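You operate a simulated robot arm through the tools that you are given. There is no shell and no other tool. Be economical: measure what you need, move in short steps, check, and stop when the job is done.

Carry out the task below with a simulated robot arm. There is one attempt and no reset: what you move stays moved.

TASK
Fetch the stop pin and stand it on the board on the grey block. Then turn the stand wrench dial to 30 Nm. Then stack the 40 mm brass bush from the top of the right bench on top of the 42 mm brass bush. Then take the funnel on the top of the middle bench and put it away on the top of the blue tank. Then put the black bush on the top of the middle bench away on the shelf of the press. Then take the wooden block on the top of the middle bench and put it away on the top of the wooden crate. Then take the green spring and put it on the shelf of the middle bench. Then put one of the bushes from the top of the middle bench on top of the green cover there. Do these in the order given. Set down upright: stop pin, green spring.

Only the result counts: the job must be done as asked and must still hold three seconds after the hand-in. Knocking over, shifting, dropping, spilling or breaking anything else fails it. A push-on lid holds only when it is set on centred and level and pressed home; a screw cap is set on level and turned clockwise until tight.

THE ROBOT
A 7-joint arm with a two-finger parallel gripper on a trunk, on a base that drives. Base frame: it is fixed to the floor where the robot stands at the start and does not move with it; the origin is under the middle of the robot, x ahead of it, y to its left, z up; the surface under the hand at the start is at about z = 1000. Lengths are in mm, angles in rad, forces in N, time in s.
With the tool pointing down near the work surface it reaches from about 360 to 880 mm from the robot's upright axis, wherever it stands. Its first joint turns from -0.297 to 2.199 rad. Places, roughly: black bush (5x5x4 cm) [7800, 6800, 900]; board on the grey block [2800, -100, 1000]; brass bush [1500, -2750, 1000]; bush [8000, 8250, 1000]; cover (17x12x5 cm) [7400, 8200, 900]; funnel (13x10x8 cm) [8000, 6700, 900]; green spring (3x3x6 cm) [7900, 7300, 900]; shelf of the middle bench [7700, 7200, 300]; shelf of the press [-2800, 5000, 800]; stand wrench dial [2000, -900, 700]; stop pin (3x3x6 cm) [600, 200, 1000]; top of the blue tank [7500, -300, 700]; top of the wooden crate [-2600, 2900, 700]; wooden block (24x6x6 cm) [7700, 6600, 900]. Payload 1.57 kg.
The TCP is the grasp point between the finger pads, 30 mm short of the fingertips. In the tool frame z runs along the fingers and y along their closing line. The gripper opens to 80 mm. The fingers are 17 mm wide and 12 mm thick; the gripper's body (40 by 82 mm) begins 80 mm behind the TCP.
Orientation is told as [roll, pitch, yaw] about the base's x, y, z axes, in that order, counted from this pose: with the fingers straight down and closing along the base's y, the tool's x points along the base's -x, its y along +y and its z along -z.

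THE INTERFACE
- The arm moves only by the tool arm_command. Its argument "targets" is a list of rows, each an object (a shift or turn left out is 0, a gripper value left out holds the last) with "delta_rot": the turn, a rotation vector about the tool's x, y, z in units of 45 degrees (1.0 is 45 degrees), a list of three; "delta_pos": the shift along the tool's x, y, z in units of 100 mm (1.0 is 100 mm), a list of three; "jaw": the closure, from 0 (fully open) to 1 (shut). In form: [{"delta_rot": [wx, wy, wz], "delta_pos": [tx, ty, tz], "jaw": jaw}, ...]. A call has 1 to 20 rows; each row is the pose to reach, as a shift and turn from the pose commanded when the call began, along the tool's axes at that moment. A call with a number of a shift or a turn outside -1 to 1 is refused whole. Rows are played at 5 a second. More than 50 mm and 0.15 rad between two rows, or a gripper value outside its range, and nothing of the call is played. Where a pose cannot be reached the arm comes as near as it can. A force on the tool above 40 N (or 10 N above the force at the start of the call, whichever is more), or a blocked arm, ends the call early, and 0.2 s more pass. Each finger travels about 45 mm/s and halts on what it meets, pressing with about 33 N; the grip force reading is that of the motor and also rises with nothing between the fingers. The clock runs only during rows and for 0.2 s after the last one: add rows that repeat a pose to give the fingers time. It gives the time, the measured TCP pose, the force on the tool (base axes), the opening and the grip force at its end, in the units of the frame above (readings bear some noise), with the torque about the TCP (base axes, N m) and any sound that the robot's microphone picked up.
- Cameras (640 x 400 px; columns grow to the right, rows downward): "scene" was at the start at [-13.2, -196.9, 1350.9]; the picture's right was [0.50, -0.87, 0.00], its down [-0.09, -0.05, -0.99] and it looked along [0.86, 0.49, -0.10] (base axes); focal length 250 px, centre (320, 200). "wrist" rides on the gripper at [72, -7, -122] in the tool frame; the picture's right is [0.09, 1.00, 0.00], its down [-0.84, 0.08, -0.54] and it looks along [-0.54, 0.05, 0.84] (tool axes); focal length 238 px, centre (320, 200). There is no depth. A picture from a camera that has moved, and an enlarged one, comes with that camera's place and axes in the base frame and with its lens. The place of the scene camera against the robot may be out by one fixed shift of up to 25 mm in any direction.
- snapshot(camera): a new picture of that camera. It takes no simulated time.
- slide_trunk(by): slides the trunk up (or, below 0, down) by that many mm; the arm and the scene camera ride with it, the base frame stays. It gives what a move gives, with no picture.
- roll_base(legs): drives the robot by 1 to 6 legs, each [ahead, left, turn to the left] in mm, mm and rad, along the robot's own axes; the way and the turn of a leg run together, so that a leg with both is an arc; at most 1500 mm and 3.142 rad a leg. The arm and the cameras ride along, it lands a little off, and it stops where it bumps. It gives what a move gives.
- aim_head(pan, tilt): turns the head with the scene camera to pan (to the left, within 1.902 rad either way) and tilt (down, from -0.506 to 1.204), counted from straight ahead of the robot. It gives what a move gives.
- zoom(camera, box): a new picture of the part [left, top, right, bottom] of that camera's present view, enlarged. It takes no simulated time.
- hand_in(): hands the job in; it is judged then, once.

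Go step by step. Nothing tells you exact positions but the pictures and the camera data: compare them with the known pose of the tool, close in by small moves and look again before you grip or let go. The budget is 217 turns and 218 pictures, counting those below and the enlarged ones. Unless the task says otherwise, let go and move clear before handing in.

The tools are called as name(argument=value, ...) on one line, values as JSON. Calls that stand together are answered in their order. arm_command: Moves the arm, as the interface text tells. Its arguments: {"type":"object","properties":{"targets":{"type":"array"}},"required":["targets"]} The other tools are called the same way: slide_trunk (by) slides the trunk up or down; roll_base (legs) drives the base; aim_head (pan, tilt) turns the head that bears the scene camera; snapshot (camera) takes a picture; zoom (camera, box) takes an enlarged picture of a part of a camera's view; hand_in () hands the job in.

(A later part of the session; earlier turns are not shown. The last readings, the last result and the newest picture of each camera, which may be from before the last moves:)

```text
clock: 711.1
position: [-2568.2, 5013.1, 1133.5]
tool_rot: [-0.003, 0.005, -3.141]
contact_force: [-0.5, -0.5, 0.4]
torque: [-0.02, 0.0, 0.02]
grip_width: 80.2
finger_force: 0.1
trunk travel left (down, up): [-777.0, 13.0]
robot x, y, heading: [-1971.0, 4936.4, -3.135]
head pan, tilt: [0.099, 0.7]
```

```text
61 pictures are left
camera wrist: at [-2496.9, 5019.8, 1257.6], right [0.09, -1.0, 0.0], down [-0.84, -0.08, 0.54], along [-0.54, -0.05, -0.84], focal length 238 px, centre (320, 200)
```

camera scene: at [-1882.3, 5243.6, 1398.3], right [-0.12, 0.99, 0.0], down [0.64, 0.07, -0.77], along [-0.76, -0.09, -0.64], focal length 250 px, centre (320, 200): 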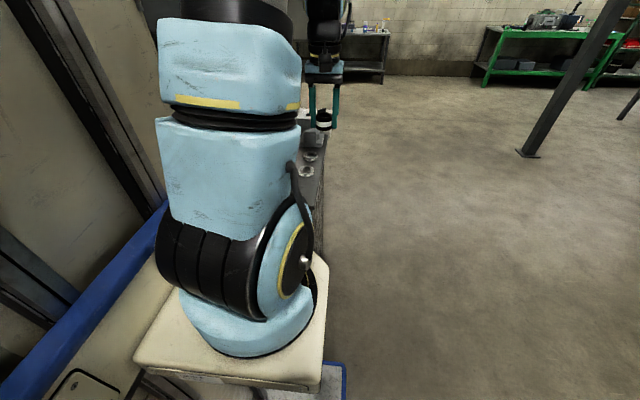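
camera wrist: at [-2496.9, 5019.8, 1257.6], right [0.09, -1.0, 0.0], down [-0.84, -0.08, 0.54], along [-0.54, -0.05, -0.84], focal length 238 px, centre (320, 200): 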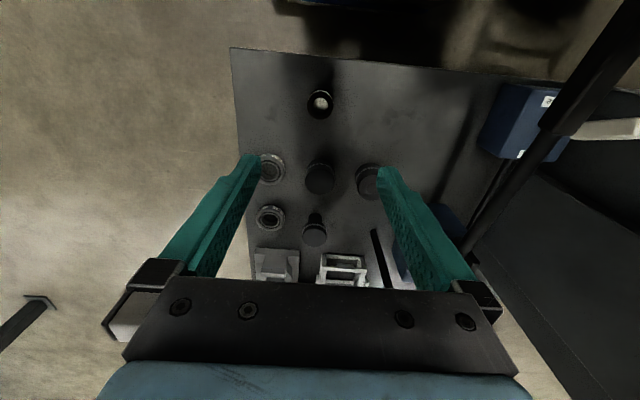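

The black bush stands on the press bed. Now return along the known route to fetch the wooden block.

roll_base(legs=[[-1220, 0, -0.007], [-1220, 0, 0], [0, 1280, 0], [0, 1270, 0]])

roll_base(legs=[[0, 0, 0], [-1140, 0, 0], [0, 1280, 0]])

```text
clock: 735.1
position: [-63.7, 2520.3, 1135.9]
tool_rot: [-0.001, 0.0, -3.14]
contact_force: [0.7, 0.7, 0.7]
torque: [0.01, -0.01, 0.04]
grip_width: 80.0
finger_force: 0.0
trunk travel left (down, up): [-777.0, 13.0]
robot x, y, heading: [535.6, 2444.5, -3.141]
head pan, tilt: [0.099, 0.7]
```

```text
clock: 747.2
position: [1101.7, 1259.2, 1134.8]
tool_rot: [-0.002, 0.001, -3.122]
contact_force: [-0.1, 0.3, 0.0]
torque: [0.0, -0.03, -0.01]
grip_width: 79.8
finger_force: 0.1
trunk travel left (down, up): [-777.0, 13.0]
robot x, y, heading: [1701.6, 1196.0, -3.12]
head pan, tilt: [0.099, 0.7]
```

roll_base(legs=[[0, 0, -0.022], [-1500, 0, 0], [-1500, 0, 0], [-1500, 0, 0]])

```text
clock: 769.2
position: [5647.6, 1300.5, 1134.4]
tool_rot: [-0.001, -0.001, -3.1]
contact_force: [0.3, -0.5, 0.2]
torque: [0.03, -0.03, -0.02]
grip_width: 80.3
finger_force: 0.0
trunk travel left (down, up): [-777.0, 13.0]
robot x, y, heading: [6251.4, 1252.2, -3.097]
head pan, tilt: [0.099, 0.7]
```

roll_base(legs=[[0, 120, -0.045], [-1350, 0, 0], [-1350, 0, 0], [0, -1350, 0], [0, -1350, 0]])

```text
clock: 795.8
position: [8387.1, 3878.8, 1133.6]
tool_rot: [-0.003, -0.001, 3.121]
contact_force: [-0.6, 0.1, 1.0]
torque: [0.0, -0.01, -0.02]
grip_width: 80.1
finger_force: 0.0
trunk travel left (down, up): [-777.0, 13.0]
robot x, y, heading: [8983.5, 3789.4, 3.129]
head pan, tilt: [0.099, 0.7]
```

roll_base(legs=[[0, -1350, 0.01], [0, -1350, 0]])

arm_command(targets=[{"delta_rot": [0, 0, 0.18]}, {"delta_rot": [0, 0, 0.36]}, {"delta_rot": [0, 0, 0.54]}, {"delta_rot": [0, 0, 0.72]}, {"delta_rot": [0, 0, 0.9]}, {"delta_rot": [0, 0, 1.0]}])

arm_command(targets=[{"delta_rot": [0, 0, 0.18]}, {"delta_rot": [0, 0, 0.36]}, {"delta_rot": [0, 0, 0.54]}, {"delta_rot": [0, 0, 0.72]}, {"delta_rot": [0, 0, 0.88]}])

```text
clock: 809.0
position: [8451.8, 6601.7, 1135.3]
tool_rot: [-0.003, 0.0, 3.096]
contact_force: [0.1, -0.3, 0.9]
torque: [0.01, 0.0, 0.05]
grip_width: 80.1
finger_force: 0.0
trunk travel left (down, up): [-777.0, 13.0]
robot x, y, heading: [9048.5, 6503.8, 3.101]
head pan, tilt: [0.099, 0.7]
```

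```text
clock: 810.4
position: [8451.8, 6602.7, 1133.7]
tool_rot: [-0.001, -0.001, 2.309]
contact_force: [0.8, 0.5, -0.3]
torque: [-0.01, -0.01, -0.02]
grip_width: 79.8
finger_force: 0.0
trunk travel left (down, up): [-777.0, 13.0]
robot x, y, heading: [9049.6, 6501.9, 3.1]
head pan, tilt: [0.099, 0.7]
```

```text
clock: 811.6
position: [8449.9, 6603.1, 1134.1]
tool_rot: [0.0, -0.004, 1.619]
contact_force: [-0.8, 0.0, -0.6]
torque: [0.03, -0.01, 0.01]
grip_width: 79.8
finger_force: 0.2
trunk travel left (down, up): [-777.0, 13.0]
robot x, y, heading: [9047.5, 6502.7, 3.096]
head pan, tilt: [0.099, 0.7]
```

roll_base(legs=[[0, 0, 0.045], [475, 0, 0]])

slide_trunk(by=-110)

arm_command(targets=[{"delta_pos": [0, 0.45, 0]}, {"delta_pos": [0, 0.9, 0]}, {"delta_pos": [0, 1.0, 0]}])

snapshot(camera="wrist")

```text
clock: 814.8
position: [7973.2, 6576.0, 1135.3]
tool_rot: [0.0, -0.003, 1.663]
contact_force: [0.3, 0.0, -0.9]
torque: [-0.05, 0.01, -0.02]
grip_width: 79.8
finger_force: 0.1
trunk travel left (down, up): [-777.0, 13.0]
robot x, y, heading: [8575.4, 6499.4, -3.134]
head pan, tilt: [0.099, 0.7]
```

```text
clock: 816.2
position: [7971.7, 6577.1, 1025.0]
tool_rot: [-0.003, -0.002, 1.663]
contact_force: [0.1, 0.1, 0.5]
torque: [0.06, 0.0, 0.0]
grip_width: 80.0
finger_force: 0.0
trunk travel left (down, up): [-667.0, 123.0]
robot x, y, heading: [8572.9, 6500.2, -3.142]
head pan, tilt: [0.099, 0.7]
```

```text
clock: 817.0
position: [7871.5, 6565.5, 1024.7]
tool_rot: [0.001, -0.001, 1.663]
contact_force: [0.0, 0.3, -0.1]
torque: [0.01, 0.03, 0.01]
grip_width: 80.1
finger_force: 0.1
trunk travel left (down, up): [-667.0, 123.0]
robot x, y, heading: [8574.3, 6500.8, -3.143]
head pan, tilt: [0.099, 0.7]
```

```text
60 pictures are left
camera wrist: at [7886.4, 6495.0, 1147.4], right [-0.98, -0.18, 0.0], down [-0.15, 0.82, 0.54], along [-0.1, 0.53, -0.84], focal length 238 px, centre (320, 200)
```

wrist: 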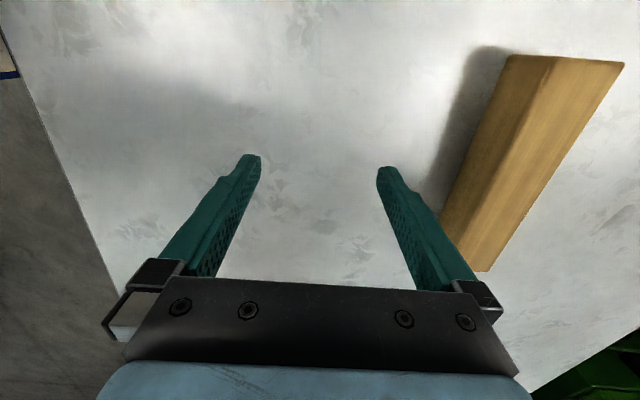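

The block's centre is near (7680, 6590), at the edge of reach. Try extending.

arm_command(targets=[{"delta_pos": [-0.15, 0.45, 0]}, {"delta_pos": [-0.3, 0.9, 0]}])

arm_command(targets=[{"delta_pos": [-0.1, 0.45, 0]}, {"delta_pos": [-0.15, 0.9, 0]}])

snapshot(camera="wrist")

```text
clock: 817.6
position: [7779.9, 6589.2, 1024.2]
tool_rot: [0.001, -0.002, 1.664]
contact_force: [0.2, 0.4, 0.3]
torque: [0.02, 0.04, 0.01]
grip_width: 79.8
finger_force: 0.1
trunk travel left (down, up): [-667.0, 123.0]
robot x, y, heading: [8574.6, 6500.8, -3.135]
head pan, tilt: [0.099, 0.7]
```

```text
clock: 818.2
position: [7689.8, 6596.0, 1023.6]
tool_rot: [-0.001, -0.003, 1.665]
contact_force: [0.6, -0.4, 2.5]
torque: [0.0, 0.01, -0.01]
grip_width: 79.8
finger_force: 0.2
trunk travel left (down, up): [-667.0, 123.0]
robot x, y, heading: [8574.3, 6497.4, -3.141]
head pan, tilt: [0.099, 0.7]
```

```text
59 pictures are left
camera wrist: at [7703.7, 6524.9, 1146.5], right [-0.98, -0.18, 0.0], down [-0.16, 0.82, 0.54], along [-0.1, 0.54, -0.84], focal length 238 px, centre (320, 200)
```

wrist: 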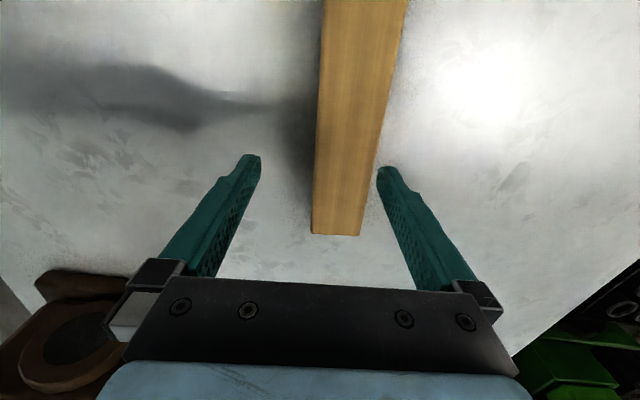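

Reached over it. The block's axis is ~27 mm further; extend a bit more while descending.

arm_command(targets=[{"delta_pos": [0.07, 0.28, 0]}, {"delta_pos": [0.07, 0.28, 0.2]}, {"delta_pos": [0.07, 0.28, 0.4]}])

snapshot(camera="wrist")

```text
clock: 819.0
position: [7663.4, 6586.4, 984.6]
tool_rot: [0.0, -0.001, 1.663]
contact_force: [-0.7, -0.1, 0.2]
torque: [-0.02, 0.0, 0.01]
grip_width: 80.1
finger_force: 0.1
out of reach, approached as far as the arm can: row 1
trunk travel left (down, up): [-667.0, 123.0]
robot x, y, heading: [8573.9, 6503.6, -3.141]
head pan, tilt: [0.099, 0.7]
```

```text
58 pictures are left
camera wrist: at [7676.1, 6515.2, 1107.0], right [-0.98, -0.18, 0.0], down [-0.15, 0.82, 0.54], along [-0.1, 0.53, -0.84], focal length 238 px, centre (320, 200)
```

wrist: 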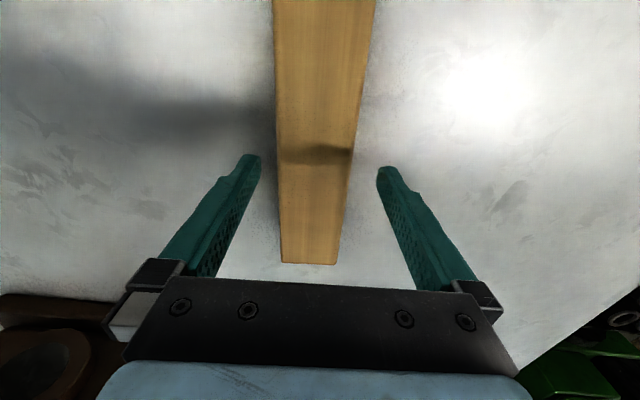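

Centred between the fingers. Lower and grip.

arm_command(targets=[{"delta_pos": [0, 0, 0.25]}, {"delta_pos": [0, 0, 0.52]}, {"delta_pos": [0, 0, 0.52], "jaw": 0.4}, {"delta_pos": [0, 0, 0.52], "jaw": 1}, {"delta_pos": [0, 0, 0.52], "jaw": 1}, {"delta_pos": [0, 0, 0.52], "jaw": 1}, {"delta_pos": [0, 0, 0.52], "jaw": 1}])

slide_trunk(by=120)

snapshot(camera="wrist")

```text
clock: 820.6
position: [7662.1, 6585.9, 932.6]
tool_rot: [-0.001, -0.001, 1.662]
contact_force: [0.8, -0.3, -0.2]
torque: [-0.02, 0.03, -0.01]
grip_width: 58.1
finger_force: 32.9
trunk travel left (down, up): [-667.0, 123.0]
robot x, y, heading: [8573.1, 6500.9, -3.138]
head pan, tilt: [0.099, 0.7]
```

```text
clock: 822.1
position: [7661.7, 6586.3, 1051.9]
tool_rot: [-0.003, -0.003, 1.662]
contact_force: [-0.5, -0.1, -3.8]
torque: [-0.02, 0.02, 0.0]
grip_width: 57.9
finger_force: 32.8
trunk travel left (down, up): [-787.0, 3.0]
robot x, y, heading: [8575.0, 6496.6, -3.138]
head pan, tilt: [0.099, 0.7]
```

```text
57 pictures are left
camera wrist: at [7675.5, 6515.3, 1175.2], right [-0.98, -0.18, 0.0], down [-0.15, 0.82, 0.54], along [-0.1, 0.53, -0.84], focal length 238 px, centre (320, 200)
```

wrist: 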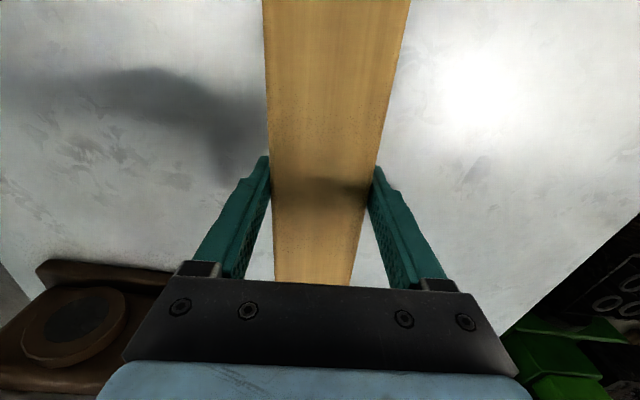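

Holding the block. Retract, raise, and drive back along the known route.

arm_command(targets=[{"delta_pos": [0, -0.4, -0.1]}, {"delta_pos": [0, -0.8, -0.2]}, {"delta_pos": [0, -1.0, -0.4]}])

arm_command(targets=[{"delta_pos": [0, -0.4, -0.2]}, {"delta_pos": [0, -0.8, -0.4]}, {"delta_pos": [0, -1.0, -0.7]}])

roll_base(legs=[[-430, 0, 0], [0, 1380, 0], [0, 1380, 0], [0, 1380, 0], [0, 1300, 0]])

```text
clock: 822.9
position: [7760.0, 6596.3, 1093.8]
tool_rot: [0.001, -0.003, 1.664]
contact_force: [-0.1, 0.1, -3.6]
torque: [0.01, -0.01, -0.01]
grip_width: 58.3
finger_force: 32.9
trunk travel left (down, up): [-787.0, 3.0]
robot x, y, heading: [8576.6, 6502.1, -3.14]
head pan, tilt: [0.099, 0.7]
```

```text
clock: 823.7
position: [7860.9, 6606.1, 1164.0]
tool_rot: [-0.001, -0.001, 1.664]
contact_force: [-0.5, 0.0, -4.3]
torque: [-0.01, -0.03, 0.0]
grip_width: 58.1
finger_force: 32.7
trunk travel left (down, up): [-787.0, 3.0]
robot x, y, heading: [8570.8, 6500.0, -3.139]
head pan, tilt: [0.099, 0.7]
```

```text
clock: 851.8
position: [8304.6, 1229.7, 1164.9]
tool_rot: [0.0, -0.002, 1.639]
contact_force: [0.3, -0.1, -4.3]
torque: [0.01, -0.01, 0.01]
grip_width: 57.7
finger_force: 33.5
trunk travel left (down, up): [-787.0, 3.0]
robot x, y, heading: [9015.0, 1106.2, 3.113]
head pan, tilt: [0.099, 0.7]
```

roll_base(legs=[[0, 0, 0.029], [1500, 0, 0], [1500, 0, 0], [1500, 0, 0]])

```text
clock: 873.7
position: [3774.1, 1197.6, 1162.8]
tool_rot: [-0.001, -0.001, 1.685]
contact_force: [-0.5, 0.2, -3.9]
torque: [0.01, 0.02, 0.04]
grip_width: 57.7
finger_force: 32.7
trunk travel left (down, up): [-787.0, 3.0]
robot x, y, heading: [4489.8, 1108.4, -3.121]
head pan, tilt: [0.099, 0.7]
```

roll_base(legs=[[0, 0, -0.02], [1450, 0, 0], [1430, 0, 0], [0, -790, 0], [0, -790, 0]])

aim_head(pan=0.0, tilt=0.4)

snapshot(camera="scene")

```text
clock: 895.5
position: [966.1, 2843.7, 1163.9]
tool_rot: [-0.001, -0.001, 1.645]
contact_force: [0.0, 0.0, -3.3]
torque: [-0.03, 0.01, 0.03]
grip_width: 57.8
finger_force: 32.6
trunk travel left (down, up): [-787.0, 3.0]
robot x, y, heading: [1681.0, 2723.2, 3.12]
head pan, tilt: [0.099, 0.7]
```

```text
clock: 896.3
position: [966.7, 2843.4, 1163.6]
tool_rot: [-0.001, -0.001, 1.643]
contact_force: [-0.4, 0.0, -3.6]
torque: [-0.02, 0.02, -0.01]
grip_width: 57.9
finger_force: 33.3
trunk travel left (down, up): [-787.0, 3.0]
robot x, y, heading: [1677.4, 2723.0, 3.124]
head pan, tilt: [0.0, 0.4]
```

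```text
56 pictures are left
camera scene: at [1656.6, 2942.4, 1435.1], right [0.02, 1.0, 0.0], down [0.39, -0.01, -0.92], along [-0.92, 0.02, -0.39], focal length 250 px, centre (320, 200)
```

scene: 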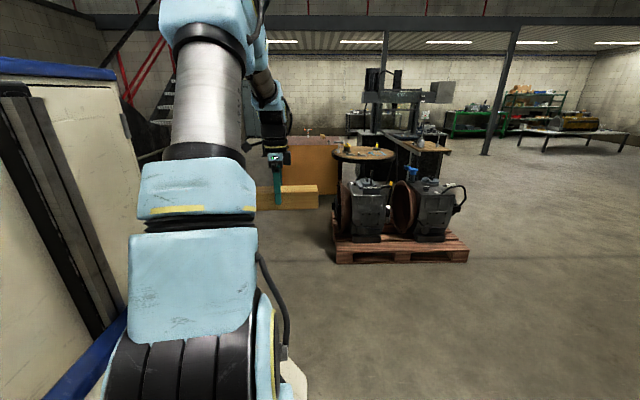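

Clear lane at y≈2720. Advance toward the crate.

roll_base(legs=[[0, 40, 0.018], [1300, 0, 0], [1200, 0, 0]])

snapshot(camera="scene")

snapshot(camera="wrist")

```text
clock: 909.1
position: [-1547.2, 2769.8, 1163.4]
tool_rot: [-0.002, -0.002, 1.662]
contact_force: [0.0, -0.1, -4.1]
torque: [0.0, 0.01, 0.02]
grip_width: 57.7
finger_force: 32.9
trunk travel left (down, up): [-787.0, 3.0]
robot x, y, heading: [-830.8, 2661.1, 3.143]
head pan, tilt: [0.0, 0.4]
```

```text
55 pictures are left
camera scene: at [-859.6, 2880.9, 1435.1], right [0.0, 1.0, 0.0], down [0.39, 0.0, -0.92], along [-0.92, 0.0, -0.39], focal length 250 px, centre (320, 200)
```

scene: 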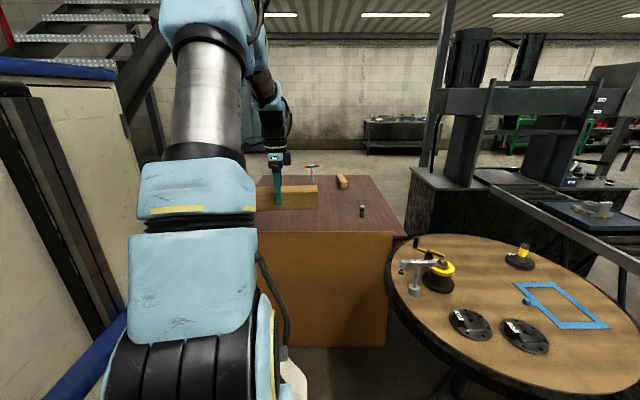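

```text
54 pictures are left
camera wrist: at [-1533.7, 2698.3, 1286.6], right [-0.98, -0.18, 0.0], down [-0.15, 0.82, 0.54], along [-0.1, 0.53, -0.84], focal length 238 px, centre (320, 200)
```

wrist: 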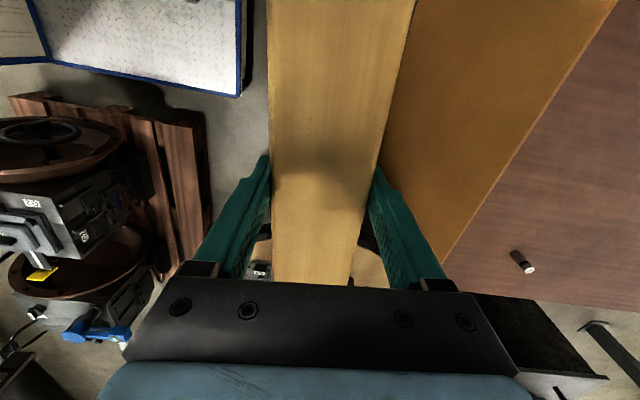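

The crate's near top area is free; front edge x≈−2090. Advance 800 mm so that the block is over the crate, then lower.

roll_base(legs=[[400, 0, 0], [390, 0, 0]])

slide_trunk(by=-280)

snapshot(camera="wrist")

snapshot(camera="scene")

```text
clock: 913.4
position: [-2214.6, 2770.3, 1162.7]
tool_rot: [-0.004, -0.002, 1.666]
contact_force: [0.1, 0.0, -4.0]
torque: [0.01, 0.0, 0.0]
grip_width: 57.5
finger_force: 32.7
trunk travel left (down, up): [-787.0, 3.0]
robot x, y, heading: [-1498.8, 2668.3, -3.137]
head pan, tilt: [0.0, 0.4]
stopped in leg 2: the robot was blocked; the commanded pose is now the measured one
```

```text
clock: 916.2
position: [-2214.6, 2771.1, 883.6]
tool_rot: [-0.003, -0.001, 1.665]
contact_force: [0.1, 0.0, -4.4]
torque: [0.0, -0.01, 0.0]
grip_width: 57.5
finger_force: 32.7
trunk travel left (down, up): [-507.0, 283.0]
robot x, y, heading: [-1500.3, 2666.8, -3.142]
head pan, tilt: [0.0, 0.4]
```

```text
53 pictures are left
camera wrist: at [-2201.3, 2700.2, 1005.9], right [-0.98, -0.19, 0.0], down [-0.16, 0.82, 0.54], along [-0.1, 0.53, -0.84], focal length 238 px, centre (320, 200)
```

wrist: 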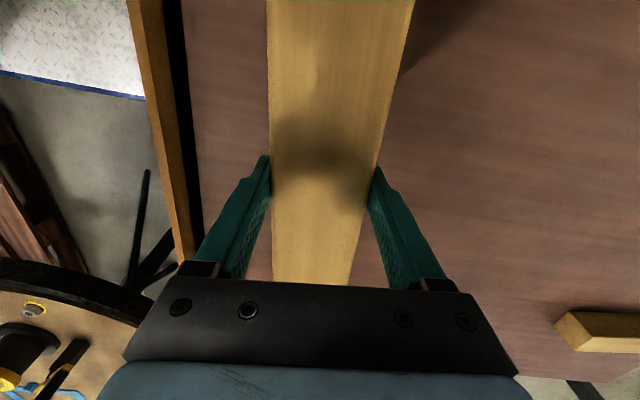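

```text
52 pictures are left
camera scene: at [-1528.0, 2885.0, 1155.2], right [0.0, 1.0, 0.0], down [0.39, 0.0, -0.92], along [-0.92, 0.0, -0.39], focal length 250 px, centre (320, 200)
```

scene: 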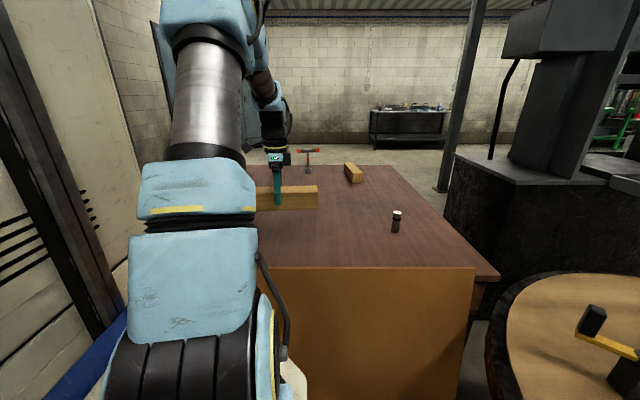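

The robot front touched something ahead, but the block already hangs well inside the crate top (x −2215, y 2650–2890). Lower slowly here.

slide_trunk(by=-60)

arm_command(targets=[{"delta_pos": [0, 0, 0.05]}, {"delta_pos": [0, 0, 0.1]}, {"delta_pos": [0, 0, 0.15]}, {"delta_pos": [0, 0, 0.2]}, {"delta_pos": [0, 0, 0.25]}, {"delta_pos": [0, 0, 0.3]}, {"delta_pos": [0, 0, 0.35]}, {"delta_pos": [0, 0, 0.4]}, {"delta_pos": [0, 0, 0.45]}, {"delta_pos": [0, 0, 0.5]}])

snapshot(camera="scene")

```text
clock: 917.2
position: [-2215.2, 2770.9, 822.6]
tool_rot: [-0.002, -0.002, 1.664]
contact_force: [0.4, -0.1, -3.8]
torque: [-0.01, -0.01, -0.02]
grip_width: 57.7
finger_force: 33.3
trunk travel left (down, up): [-447.0, 343.0]
robot x, y, heading: [-1501.4, 2666.4, -3.135]
head pan, tilt: [0.0, 0.4]
```

```text
clock: 919.5
position: [-2214.9, 2771.5, 773.6]
tool_rot: [-0.003, -0.001, 1.665]
contact_force: [-0.6, 0.3, -3.5]
torque: [0.01, -0.04, -0.02]
grip_width: 57.7
finger_force: 33.1
trunk travel left (down, up): [-447.0, 343.0]
robot x, y, heading: [-1502.2, 2669.3, -3.14]
head pan, tilt: [0.0, 0.4]
```

```text
51 pictures are left
camera scene: at [-1528.0, 2885.0, 1095.1], right [0.0, 1.0, 0.0], down [0.39, 0.0, -0.92], along [-0.92, 0.0, -0.39], focal length 250 px, centre (320, 200)
```

scene: 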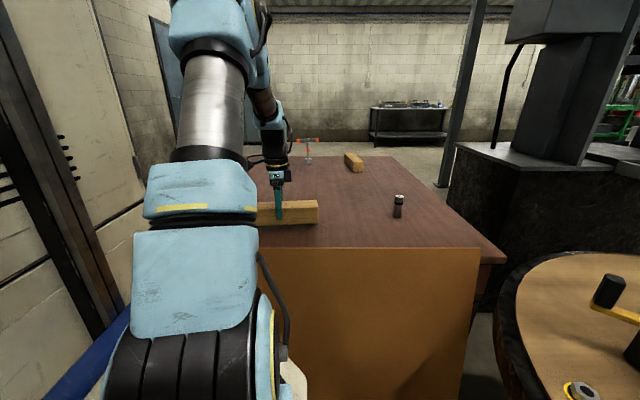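

arm_command(targets=[{"delta_pos": [0, 0, 0.02]}, {"delta_pos": [0, 0, 0.04]}, {"delta_pos": [0, 0, 0.06]}, {"delta_pos": [0, 0, 0.08]}, {"delta_pos": [0, 0, 0.1]}, {"delta_pos": [0, 0, 0.12]}, {"delta_pos": [0, 0, 0.14]}, {"delta_pos": [0, 0, 0.16]}, {"delta_pos": [0, 0, 0.18]}, {"delta_pos": [0, 0, 0.2]}, {"delta_pos": [0, 0, 0.22]}, {"delta_pos": [0, 0, 0.24]}, {"delta_pos": [0, 0, 0.26]}, {"delta_pos": [0, 0, 0.28]}, {"delta_pos": [0, 0, 0.3]}, {"delta_pos": [0, 0, 0.32]}, {"delta_pos": [0, 0, 0.34]}, {"delta_pos": [0, 0, 0.36]}])

```text
clock: 923.2
position: [-2213.2, 2772.6, 737.0]
tool_rot: [0.0, -0.003, 1.667]
contact_force: [-1.2, 1.7, 33.6]
torque: [-0.01, 0.09, -0.05]
grip_width: 57.7
finger_force: 33.3
trunk travel left (down, up): [-447.0, 343.0]
robot x, y, heading: [-1500.4, 2668.9, -3.138]
head pan, tilt: [0.0, 0.4]
```

Contact on the crate. Ease off and release, then lift.

arm_command(targets=[{"delta_pos": [0, 0, -0.02]}, {"delta_pos": [0, 0, -0.02]}, {"delta_pos": [0, 0, -0.02], "jaw": 0.2}, {"delta_pos": [0, 0, -0.02], "jaw": 0.1}, {"delta_pos": [0, 0, -0.02], "jaw": 0.0}, {"delta_pos": [0, 0, -0.02], "jaw": 0.0}])

slide_trunk(by=340)

snapshot(camera="wrist")

```text
clock: 924.6
position: [-2215.7, 2771.1, 739.8]
tool_rot: [-0.003, -0.002, 1.664]
contact_force: [-0.2, -0.5, 0.4]
torque: [0.02, 0.02, -0.01]
grip_width: 79.9
finger_force: 0.0
trunk travel left (down, up): [-447.0, 343.0]
robot x, y, heading: [-1501.7, 2668.7, -3.139]
head pan, tilt: [0.0, 0.4]
```

```text
clock: 928.0
position: [-2215.3, 2772.0, 1079.0]
tool_rot: [-0.005, 0.0, 1.666]
contact_force: [-0.4, 0.4, -0.2]
torque: [0.0, 0.0, 0.0]
grip_width: 80.1
finger_force: 0.0
trunk travel left (down, up): [-787.0, 3.0]
robot x, y, heading: [-1501.7, 2669.4, -3.136]
head pan, tilt: [0.0, 0.4]
```

```text
50 pictures are left
camera wrist: at [-2200.9, 2700.3, 1202.7], right [-0.98, -0.19, 0.0], down [-0.16, 0.82, 0.54], along [-0.1, 0.53, -0.84], focal length 238 px, centre (320, 200)
```

wrist: 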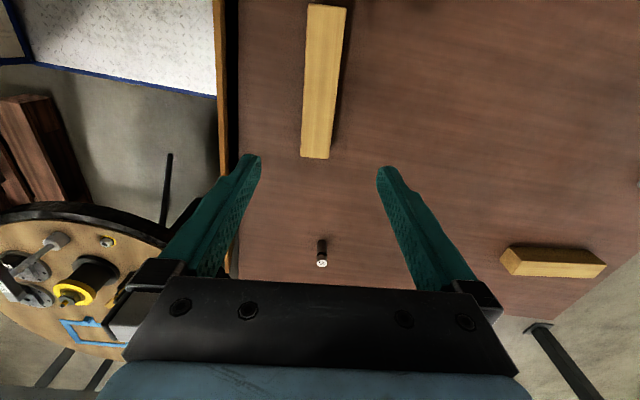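

The block lies on the crate. Return to the middle bench for the green spring.

roll_base(legs=[[-1080, 0, 0], [-1080, 0, 0], [-1060, 0, 0], [0, 790, 0], [0, 790, 0]])

arm_command(targets=[{"delta_rot": [0, 0, -0.18]}, {"delta_rot": [0, 0, -0.36]}, {"delta_rot": [0, 0, -0.54]}, {"delta_rot": [0, 0, -0.72]}, {"delta_rot": [0, 0, -0.9]}, {"delta_rot": [0, 0, -1.0]}])

arm_command(targets=[{"delta_rot": [0, 0, -0.18]}, {"delta_rot": [0, 0, -0.36]}, {"delta_rot": [0, 0, -0.54]}, {"delta_rot": [0, 0, -0.72]}, {"delta_rot": [0, 0, -0.88]}])

```text
clock: 951.4
position: [1030.6, 1200.3, 1080.2]
tool_rot: [-0.004, -0.001, 1.665]
contact_force: [0.2, 0.0, 0.2]
torque: [0.02, 0.0, -0.03]
grip_width: 80.1
finger_force: 0.0
trunk travel left (down, up): [-787.0, 3.0]
robot x, y, heading: [1745.6, 1095.1, -3.136]
head pan, tilt: [0.0, 0.4]
```

```text
clock: 952.8
position: [1031.0, 1199.3, 1078.9]
tool_rot: [-0.003, 0.001, 2.453]
contact_force: [-0.6, -0.2, 0.8]
torque: [0.03, -0.02, -0.01]
grip_width: 80.0
finger_force: 0.0
trunk travel left (down, up): [-787.0, 3.0]
robot x, y, heading: [1742.3, 1099.1, -3.139]
head pan, tilt: [0.0, 0.4]
```

```text
clock: 954.0
position: [1029.6, 1199.2, 1079.5]
tool_rot: [-0.002, 0.005, -3.139]
contact_force: [0.1, -1.1, -0.1]
torque: [0.0, -0.03, -0.03]
grip_width: 80.1
finger_force: 0.0
trunk travel left (down, up): [-787.0, 3.0]
robot x, y, heading: [1744.9, 1092.9, -3.14]
head pan, tilt: [0.0, 0.4]
```

roll_base(legs=[[-1500, 0, 0], [-1500, 0, 0], [-1500, 0, 0]])

```text
clock: 975.4
position: [5492.7, 1177.1, 1079.9]
tool_rot: [-0.001, 0.005, 3.124]
contact_force: [-0.1, -0.7, -0.2]
torque: [-0.02, -0.03, 0.01]
grip_width: 79.9
finger_force: 0.0
trunk travel left (down, up): [-787.0, 3.0]
robot x, y, heading: [6206.1, 1059.0, 3.127]
head pan, tilt: [0.0, 0.4]
```

roll_base(legs=[[-1400, 0, 0.015], [-1400, 0, 0], [0, -1500, 0], [0, -1500, 0], [0, -1500, 0]])

```text
clock: 1010.0
position: [8475.5, 5688.8, 1080.4]
tool_rot: [0.0, 0.003, 3.055]
contact_force: [0.5, -0.5, -0.3]
torque: [-0.05, -0.02, 0.01]
grip_width: 80.1
finger_force: 0.0
trunk travel left (down, up): [-787.0, 3.0]
robot x, y, heading: [9177.3, 5521.7, 3.056]
head pan, tilt: [0.0, 0.4]
```

roll_base(legs=[[0, 0, 0.085], [0, -1630, 0], [400, 0, 0]])

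aim_head(pan=0.1, tilt=0.5)

snapshot(camera="scene")

snapshot(camera="wrist")

```text
refused: -1630 is not a number from -1500 to 1500
```

```text
clock: 1010.7
position: [8475.3, 5688.5, 1080.4]
tool_rot: [-0.001, 0.004, 3.057]
contact_force: [0.5, 0.7, 0.0]
torque: [0.02, -0.02, 0.02]
grip_width: 80.1
finger_force: 0.1
trunk travel left (down, up): [-787.0, 3.0]
robot x, y, heading: [9174.2, 5523.8, 3.059]
head pan, tilt: [0.099, 0.499]
```

```text
49 pictures are left
camera scene: at [9172.1, 5732.3, 1426.0], right [-0.02, 1.0, 0.0], down [0.48, 0.01, -0.88], along [-0.88, -0.01, -0.48], focal length 250 px, centre (320, 200)
```

scene: 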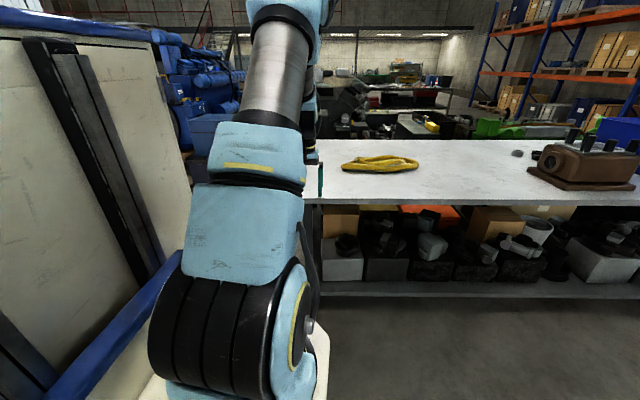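

```text
48 pictures are left
camera wrist: at [8548.8, 5688.7, 1202.9], right [0.01, -1.0, 0.0], down [-0.84, -0.01, 0.54], along [-0.54, 0.0, -0.84], focal length 238 px, centre (320, 200)
```

wrist: 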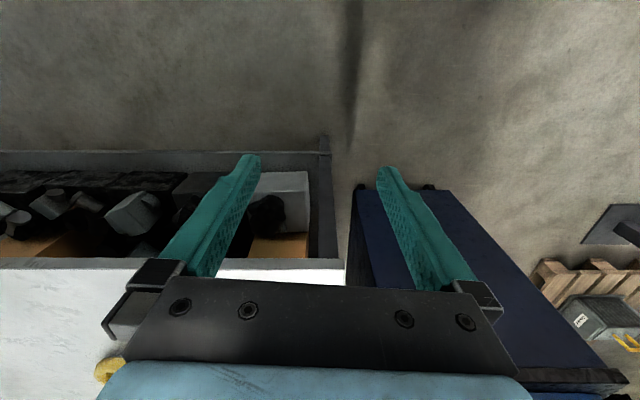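

The shelf's front strip (x≈8117–8204) is free in front of the bins. Continue to the spring.

roll_base(legs=[[0, 0, 0.085], [0, -815, 0], [0, -815, 0], [400, 0, 0]])

aim_head(pan=0.0, tilt=0.6)

snapshot(camera="scene")

snapshot(camera="wrist")

```text
clock: 1021.5
position: [8072.1, 7259.4, 1077.8]
tool_rot: [-0.004, 0.024, -3.137]
contact_force: [6.4, 0.2, 6.1]
torque: [-0.22, -0.16, 0.28]
grip_width: 78.9
finger_force: 0.1
trunk travel left (down, up): [-787.0, 3.0]
robot x, y, heading: [8776.9, 7155.9, -3.138]
head pan, tilt: [0.099, 0.499]
stopped in leg 4: the force on the tool passed its limit at 49 N (the readings are from after the stop); the commanded pose is now the measured one
```

```text
clock: 1022.2
position: [8071.8, 7259.1, 1078.1]
tool_rot: [-0.003, 0.025, -3.135]
contact_force: [10.8, 0.7, 6.4]
torque: [-0.22, -0.22, 0.37]
grip_width: 78.9
finger_force: 0.0
trunk travel left (down, up): [-787.0, 3.0]
robot x, y, heading: [8775.4, 7158.2, -3.134]
head pan, tilt: [0.0, 0.6]
```

```text
47 pictures are left
camera scene: at [8755.7, 7373.0, 1417.0], right [0.0, 1.0, 0.0], down [0.56, 0.0, -0.83], along [-0.83, 0.0, -0.56], focal length 250 px, centre (320, 200)
```

scene: 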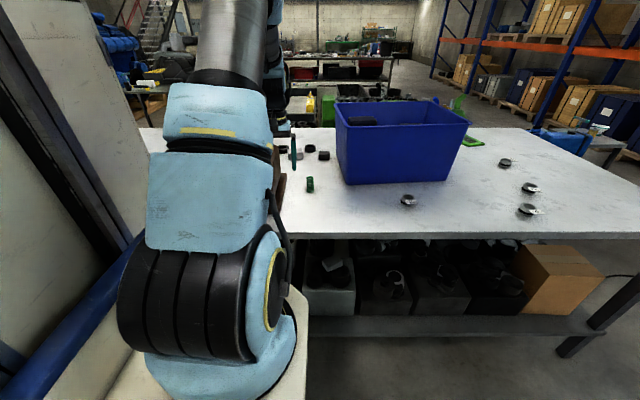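

```text
46 pictures are left
camera wrist: at [8141.5, 7266.1, 1203.1], right [0.1, -1.0, 0.0], down [-0.85, -0.08, 0.52], along [-0.52, -0.05, -0.85], focal length 238 px, centre (320, 200)
```

wrist: 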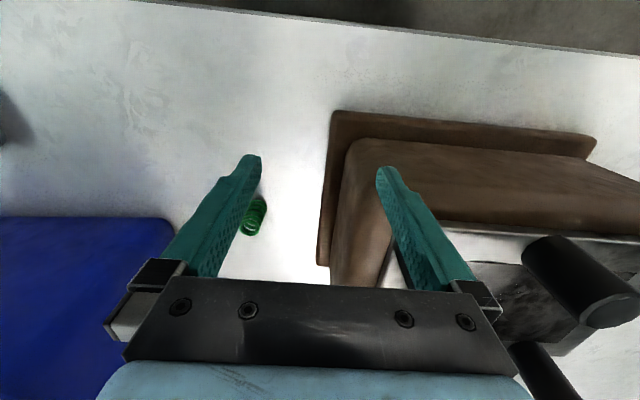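

The right finger touched the brown pump. Back off immediately and raise the hand.

roll_base(legs=[[-120, 0, 0]])

arm_command(targets=[{"delta_pos": [0, 0, -0.4], "delta_rot": [0, -0.03, 0]}, {"delta_pos": [0, 0, -0.8], "delta_rot": [0, -0.03, 0]}])

snapshot(camera="wrist")

```text
clock: 1023.5
position: [8190.8, 7259.2, 1077.9]
tool_rot: [-0.005, 0.025, -3.137]
contact_force: [-0.3, 0.1, 0.8]
torque: [-0.02, -0.05, 0.01]
grip_width: 79.9
finger_force: 0.0
trunk travel left (down, up): [-787.0, 3.0]
robot x, y, heading: [8895.2, 7154.4, -3.141]
head pan, tilt: [0.0, 0.6]
```

```text
clock: 1024.1
position: [8189.7, 7259.0, 1157.5]
tool_rot: [-0.004, 0.001, -3.137]
contact_force: [-0.8, -0.4, -0.1]
torque: [0.0, -0.01, -0.01]
grip_width: 80.1
finger_force: 0.1
trunk travel left (down, up): [-787.0, 3.0]
robot x, y, heading: [8899.7, 7156.9, -3.142]
head pan, tilt: [0.0, 0.6]
```

```text
45 pictures are left
camera wrist: at [8262.0, 7265.5, 1280.2], right [0.1, -1.0, 0.0], down [-0.84, -0.08, 0.54], along [-0.54, -0.05, -0.84], focal length 238 px, centre (320, 200)
```

wrist: 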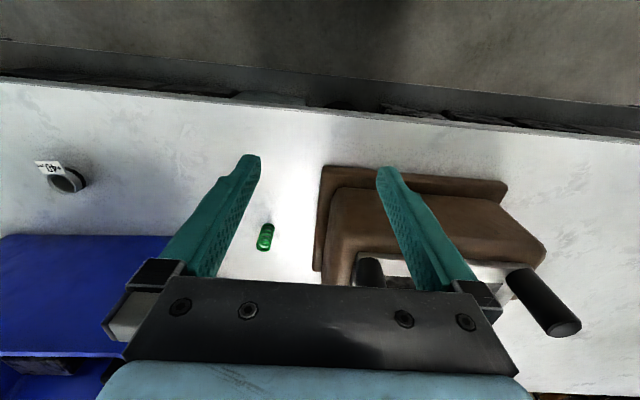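

Spring is at about (7918, 7347). I'll shift the hand north clear of the pump, then pitch the tool 45° forward so I can hold the spring upright and later reach the shelf.

arm_command(targets=[{"delta_pos": [0, -0.44, 0]}, {"delta_pos": [0, -0.87, 0]}])

arm_command(targets=[{"delta_rot": [0, -0.18, 0]}, {"delta_rot": [0, -0.36, 0]}, {"delta_rot": [0, -0.54, 0]}, {"delta_rot": [0, -0.72, 0]}, {"delta_rot": [0, -0.9, 0]}, {"delta_rot": [0, -1.0, 0]}])

roll_base(legs=[[150, 0, 0]])

snapshot(camera="wrist")

```text
clock: 1024.7
position: [8187.7, 7345.2, 1157.1]
tool_rot: [-0.002, 0.0, -3.135]
contact_force: [-0.2, -1.0, 0.7]
torque: [0.08, 0.0, 0.01]
grip_width: 79.9
finger_force: 0.1
trunk travel left (down, up): [-787.0, 3.0]
robot x, y, heading: [8896.6, 7154.2, -3.142]
head pan, tilt: [0.0, 0.6]
```

```text
clock: 1026.1
position: [8188.4, 7345.9, 1158.7]
tool_rot: [-0.006, -0.788, -3.132]
contact_force: [0.2, -0.8, 0.1]
torque: [0.0, -0.02, 0.01]
grip_width: 80.2
finger_force: 0.0
trunk travel left (down, up): [-787.0, 3.0]
robot x, y, heading: [8894.9, 7156.5, -3.14]
head pan, tilt: [0.0, 0.6]
```

```text
clock: 1027.4
position: [8038.1, 7346.6, 1158.1]
tool_rot: [-0.005, -0.785, -3.135]
contact_force: [-0.4, 1.1, -0.2]
torque: [0.01, -0.03, 0.0]
grip_width: 80.0
finger_force: 0.2
trunk travel left (down, up): [-787.0, 3.0]
robot x, y, heading: [8746.3, 7154.8, 3.138]
head pan, tilt: [0.0, 0.6]
```

```text
44 pictures are left
camera wrist: at [8176.1, 7354.3, 1194.7], right [0.07, -1.0, -0.07], down [-0.21, -0.08, 0.97], along [-0.98, -0.05, -0.21], focal length 238 px, centre (320, 200)
```

wrist: 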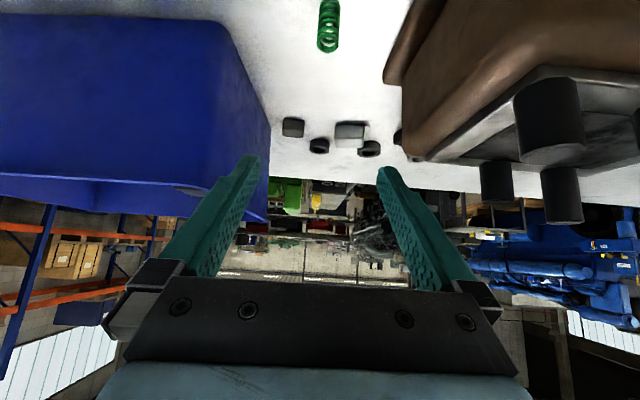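

Spring seen ahead; the bin's rim is near on the left, so narrow the jaws to ~48 mm and approach along the channel.

arm_command(targets=[{"delta_pos": [0.07, 0.02, 0.48], "jaw": 0.4}, {"delta_pos": [0.14, 0.03, 0.97], "jaw": 0.4}])

snapshot(camera="wrist")

```text
clock: 1028.0
position: [7980.0, 7342.8, 1078.3]
tool_rot: [-0.005, -0.785, -3.136]
contact_force: [1.1, 0.7, 0.2]
torque: [-0.01, 0.0, 0.02]
grip_width: 48.0
finger_force: 0.0
trunk travel left (down, up): [-787.0, 3.0]
robot x, y, heading: [8746.6, 7157.9, 3.146]
head pan, tilt: [0.0, 0.6]
```

```text
43 pictures are left
camera wrist: at [8117.5, 7350.2, 1114.8], right [0.07, -1.0, -0.07], down [-0.21, -0.08, 0.97], along [-0.98, -0.05, -0.21], focal length 238 px, centre (320, 200)
```

wrist: 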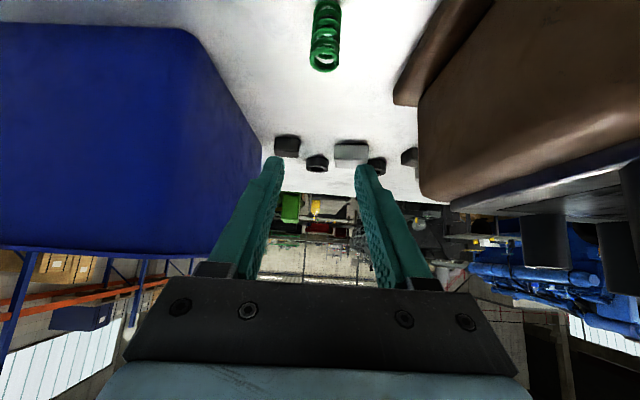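

arm_command(targets=[{"delta_pos": [0.19, -0.01, 0.39]}, {"delta_pos": [0.38, -0.03, 0.79]}])

snapshot(camera="wrist")

```text
clock: 1028.6
position: [7952.2, 7347.9, 996.6]
tool_rot: [-0.004, -0.785, -3.136]
contact_force: [-0.2, 0.1, 0.9]
torque: [0.0, 0.0, -0.03]
grip_width: 47.9
finger_force: 0.0
trunk travel left (down, up): [-787.0, 3.0]
robot x, y, heading: [8746.8, 7155.1, 3.142]
head pan, tilt: [0.0, 0.6]
```

```text
42 pictures are left
camera wrist: at [8089.7, 7355.0, 1032.6], right [0.07, -1.0, -0.07], down [-0.21, -0.08, 0.97], along [-0.98, -0.05, -0.21], focal length 238 px, centre (320, 200)
```

wrist: 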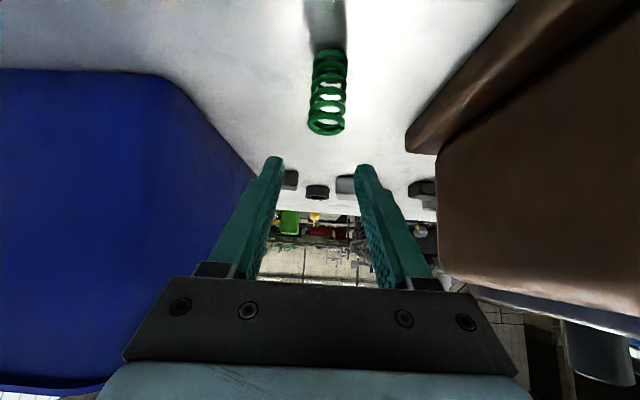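

arm_command(targets=[{"delta_pos": [0.2, 0.02, 0.39]}, {"delta_pos": [0.4, 0.02, 0.77]}])

snapshot(camera="wrist")

```text
clock: 1029.2
position: [7926.7, 7346.9, 912.8]
tool_rot: [-0.005, -0.784, -3.133]
contact_force: [0.2, -0.4, 0.6]
torque: [-0.01, 0.01, 0.02]
grip_width: 48.1
finger_force: 0.1
trunk travel left (down, up): [-787.0, 3.0]
robot x, y, heading: [8747.3, 7155.4, 3.145]
head pan, tilt: [0.0, 0.6]
```

```text
41 pictures are left
camera wrist: at [8063.9, 7354.0, 948.6], right [0.07, -1.0, -0.07], down [-0.21, -0.08, 0.97], along [-0.98, -0.05, -0.21], focal length 238 px, centre (320, 200)
```

wrist: 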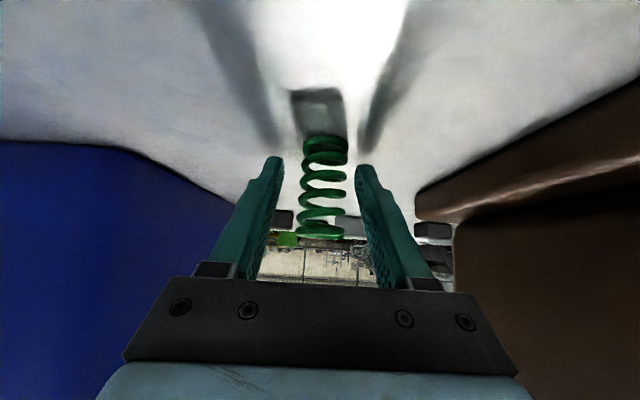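

The spring is between the fingers. Close and lift.

arm_command(targets=[{"jaw": 0.6}, {"jaw": 1}, {"jaw": 1}, {"jaw": 1}, {"jaw": 1}])

arm_command(targets=[{"delta_pos": [-0.1, 0, -0.1]}, {"delta_pos": [-0.3, 0, -0.4]}, {"delta_pos": [-0.5, 0, -0.8]}, {"delta_pos": [-0.6, 0, -1.0]}])

snapshot(camera="wrist")

```text
clock: 1030.4
position: [7924.8, 7347.0, 913.3]
tool_rot: [-0.005, -0.785, -3.135]
contact_force: [-0.4, 0.4, 0.5]
torque: [0.0, 0.0, -0.01]
grip_width: 28.0
finger_force: 33.1
trunk travel left (down, up): [-787.0, 3.0]
robot x, y, heading: [8746.7, 7154.2, 3.141]
head pan, tilt: [0.0, 0.6]
```

```text
clock: 1031.4
position: [7953.0, 7346.1, 1028.6]
tool_rot: [-0.004, -0.783, -3.133]
contact_force: [-0.3, 0.2, -0.4]
torque: [0.0, 0.01, 0.03]
grip_width: 27.7
finger_force: 33.0
trunk travel left (down, up): [-787.0, 3.0]
robot x, y, heading: [8745.8, 7155.7, 3.144]
head pan, tilt: [0.0, 0.6]
```

```text
40 pictures are left
camera wrist: at [8091.2, 7353.0, 1064.8], right [0.07, -1.0, -0.07], down [-0.21, -0.08, 0.97], along [-0.98, -0.05, -0.21], focal length 238 px, centre (320, 200)
```

wrist: 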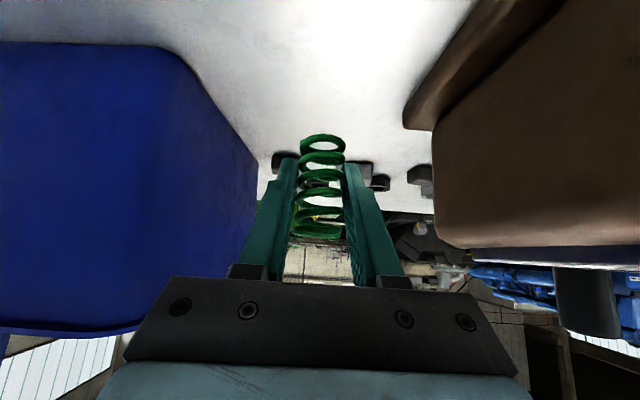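

Spring held upright (bottom 34 mm below TCP). Back away, lower to shelf height and look.

roll_base(legs=[[-500, 0, 0]])

slide_trunk(by=-400)

slide_trunk(by=-220)

snapshot(camera="wrist")

snapshot(camera="scene")

```text
clock: 1034.4
position: [8463.7, 7348.6, 1027.6]
tool_rot: [-0.006, -0.785, -3.14]
contact_force: [-0.2, -0.2, 0.0]
torque: [-0.03, -0.01, -0.06]
grip_width: 27.9
finger_force: 32.4
trunk travel left (down, up): [-787.0, 3.0]
robot x, y, heading: [9258.6, 7157.6, 3.135]
head pan, tilt: [0.0, 0.6]
```

```text
clock: 1038.2
position: [8463.6, 7348.6, 629.0]
tool_rot: [-0.006, -0.785, -3.141]
contact_force: [0.3, 0.1, 0.7]
torque: [-0.01, 0.02, 0.0]
grip_width: 28.0
finger_force: 32.8
trunk travel left (down, up): [-387.0, 403.0]
robot x, y, heading: [9255.6, 7155.2, 3.137]
head pan, tilt: [0.0, 0.6]
```

```text
clock: 1040.6
position: [8463.8, 7350.3, 409.2]
tool_rot: [-0.005, -0.785, -3.141]
contact_force: [-0.5, -0.4, -0.4]
torque: [-0.01, 0.01, 0.01]
grip_width: 27.9
finger_force: 32.8
trunk travel left (down, up): [-167.0, 623.0]
robot x, y, heading: [9254.9, 7152.8, 3.134]
head pan, tilt: [0.0, 0.6]
```

```text
39 pictures are left
camera wrist: at [8602.1, 7355.3, 444.7], right [0.06, -1.0, -0.07], down [-0.21, -0.08, 0.97], along [-0.98, -0.05, -0.21], focal length 238 px, centre (320, 200)
```

wrist: 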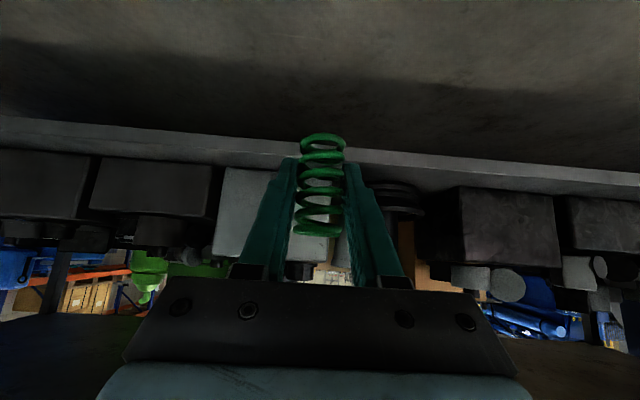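

```text
38 pictures are left
camera scene: at [9235.8, 7371.6, 796.9], right [0.01, 1.0, 0.0], down [0.56, 0.0, -0.83], along [-0.83, 0.0, -0.56], focal length 250 px, centre (320, 200)
```

scene: 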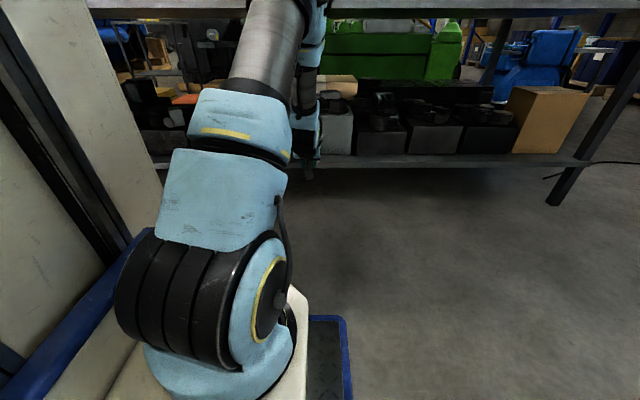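

zoom(camera="wrist", box=[220, 110, 440, 250])

```text
2.86 times, centred on (330, 180) of wrist
camera zoom: at [8602.1, 7355.3, 444.7], right [0.06, -1.0, -0.07], down [-0.21, -0.08, 0.97], along [-0.98, -0.05, -0.21], focal length 681 px, centre (291, 257)
```

zoom: 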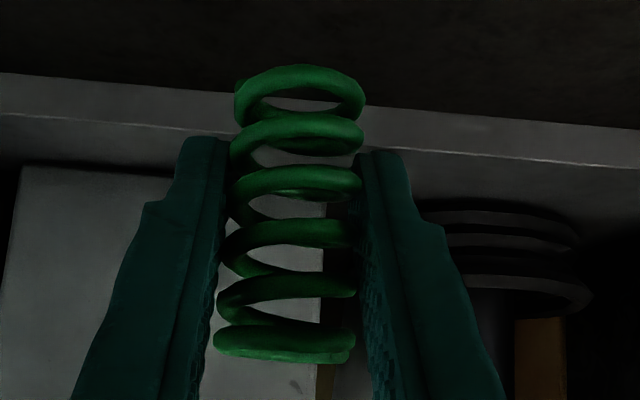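

Shelf top ≈z 284 with edge x≈8200; a gap between bins is at y≈7290. Move there and approach.

arm_command(targets=[{"delta_pos": [0, 0.31, 0]}, {"delta_pos": [0, 0.61, 0]}])

roll_base(legs=[[200, 0, 0.006]])

slide_trunk(by=-50)

zoom(camera="wrist", box=[200, 80, 440, 260])

```text
clock: 1041.2
position: [8463.5, 7288.3, 408.5]
tool_rot: [-0.006, -0.785, 3.14]
contact_force: [0.1, 0.7, -0.2]
torque: [0.0, -0.01, 0.0]
grip_width: 27.7
finger_force: 33.1
trunk travel left (down, up): [-167.0, 623.0]
robot x, y, heading: [9257.4, 7154.7, 3.136]
head pan, tilt: [0.0, 0.6]
```

```text
clock: 1042.8
position: [8260.0, 7283.9, 407.3]
tool_rot: [-0.004, -0.785, -3.133]
contact_force: [0.3, 0.1, 0.2]
torque: [0.0, 0.0, 0.01]
grip_width: 27.8
finger_force: 33.0
trunk travel left (down, up): [-167.0, 623.0]
robot x, y, heading: [9053.4, 7155.0, 3.145]
head pan, tilt: [0.0, 0.6]
```

```text
clock: 1043.7
position: [8259.9, 7283.4, 359.4]
tool_rot: [-0.005, -0.784, -3.135]
contact_force: [-0.4, 0.5, -0.9]
torque: [-0.03, 0.01, 0.03]
grip_width: 27.5
finger_force: 33.2
trunk travel left (down, up): [-117.0, 673.0]
robot x, y, heading: [9051.9, 7152.6, 3.139]
head pan, tilt: [0.0, 0.6]
```

```text
2.22 times, centred on (320, 170) of wrist
camera zoom: at [8397.0, 7290.9, 394.9], right [0.07, -1.0, -0.07], down [-0.21, -0.08, 0.97], along [-0.98, -0.05, -0.21], focal length 530 px, centre (320, 267)
```

zoom: 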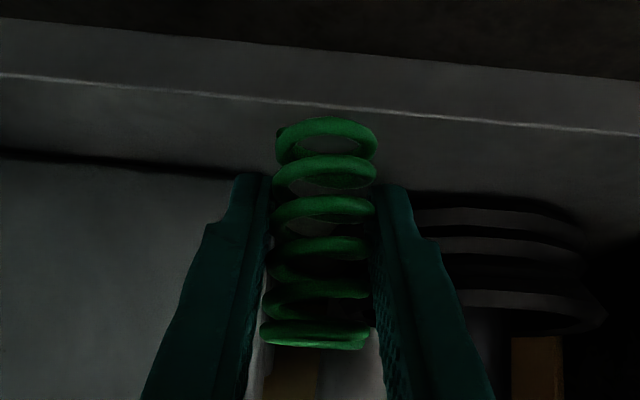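

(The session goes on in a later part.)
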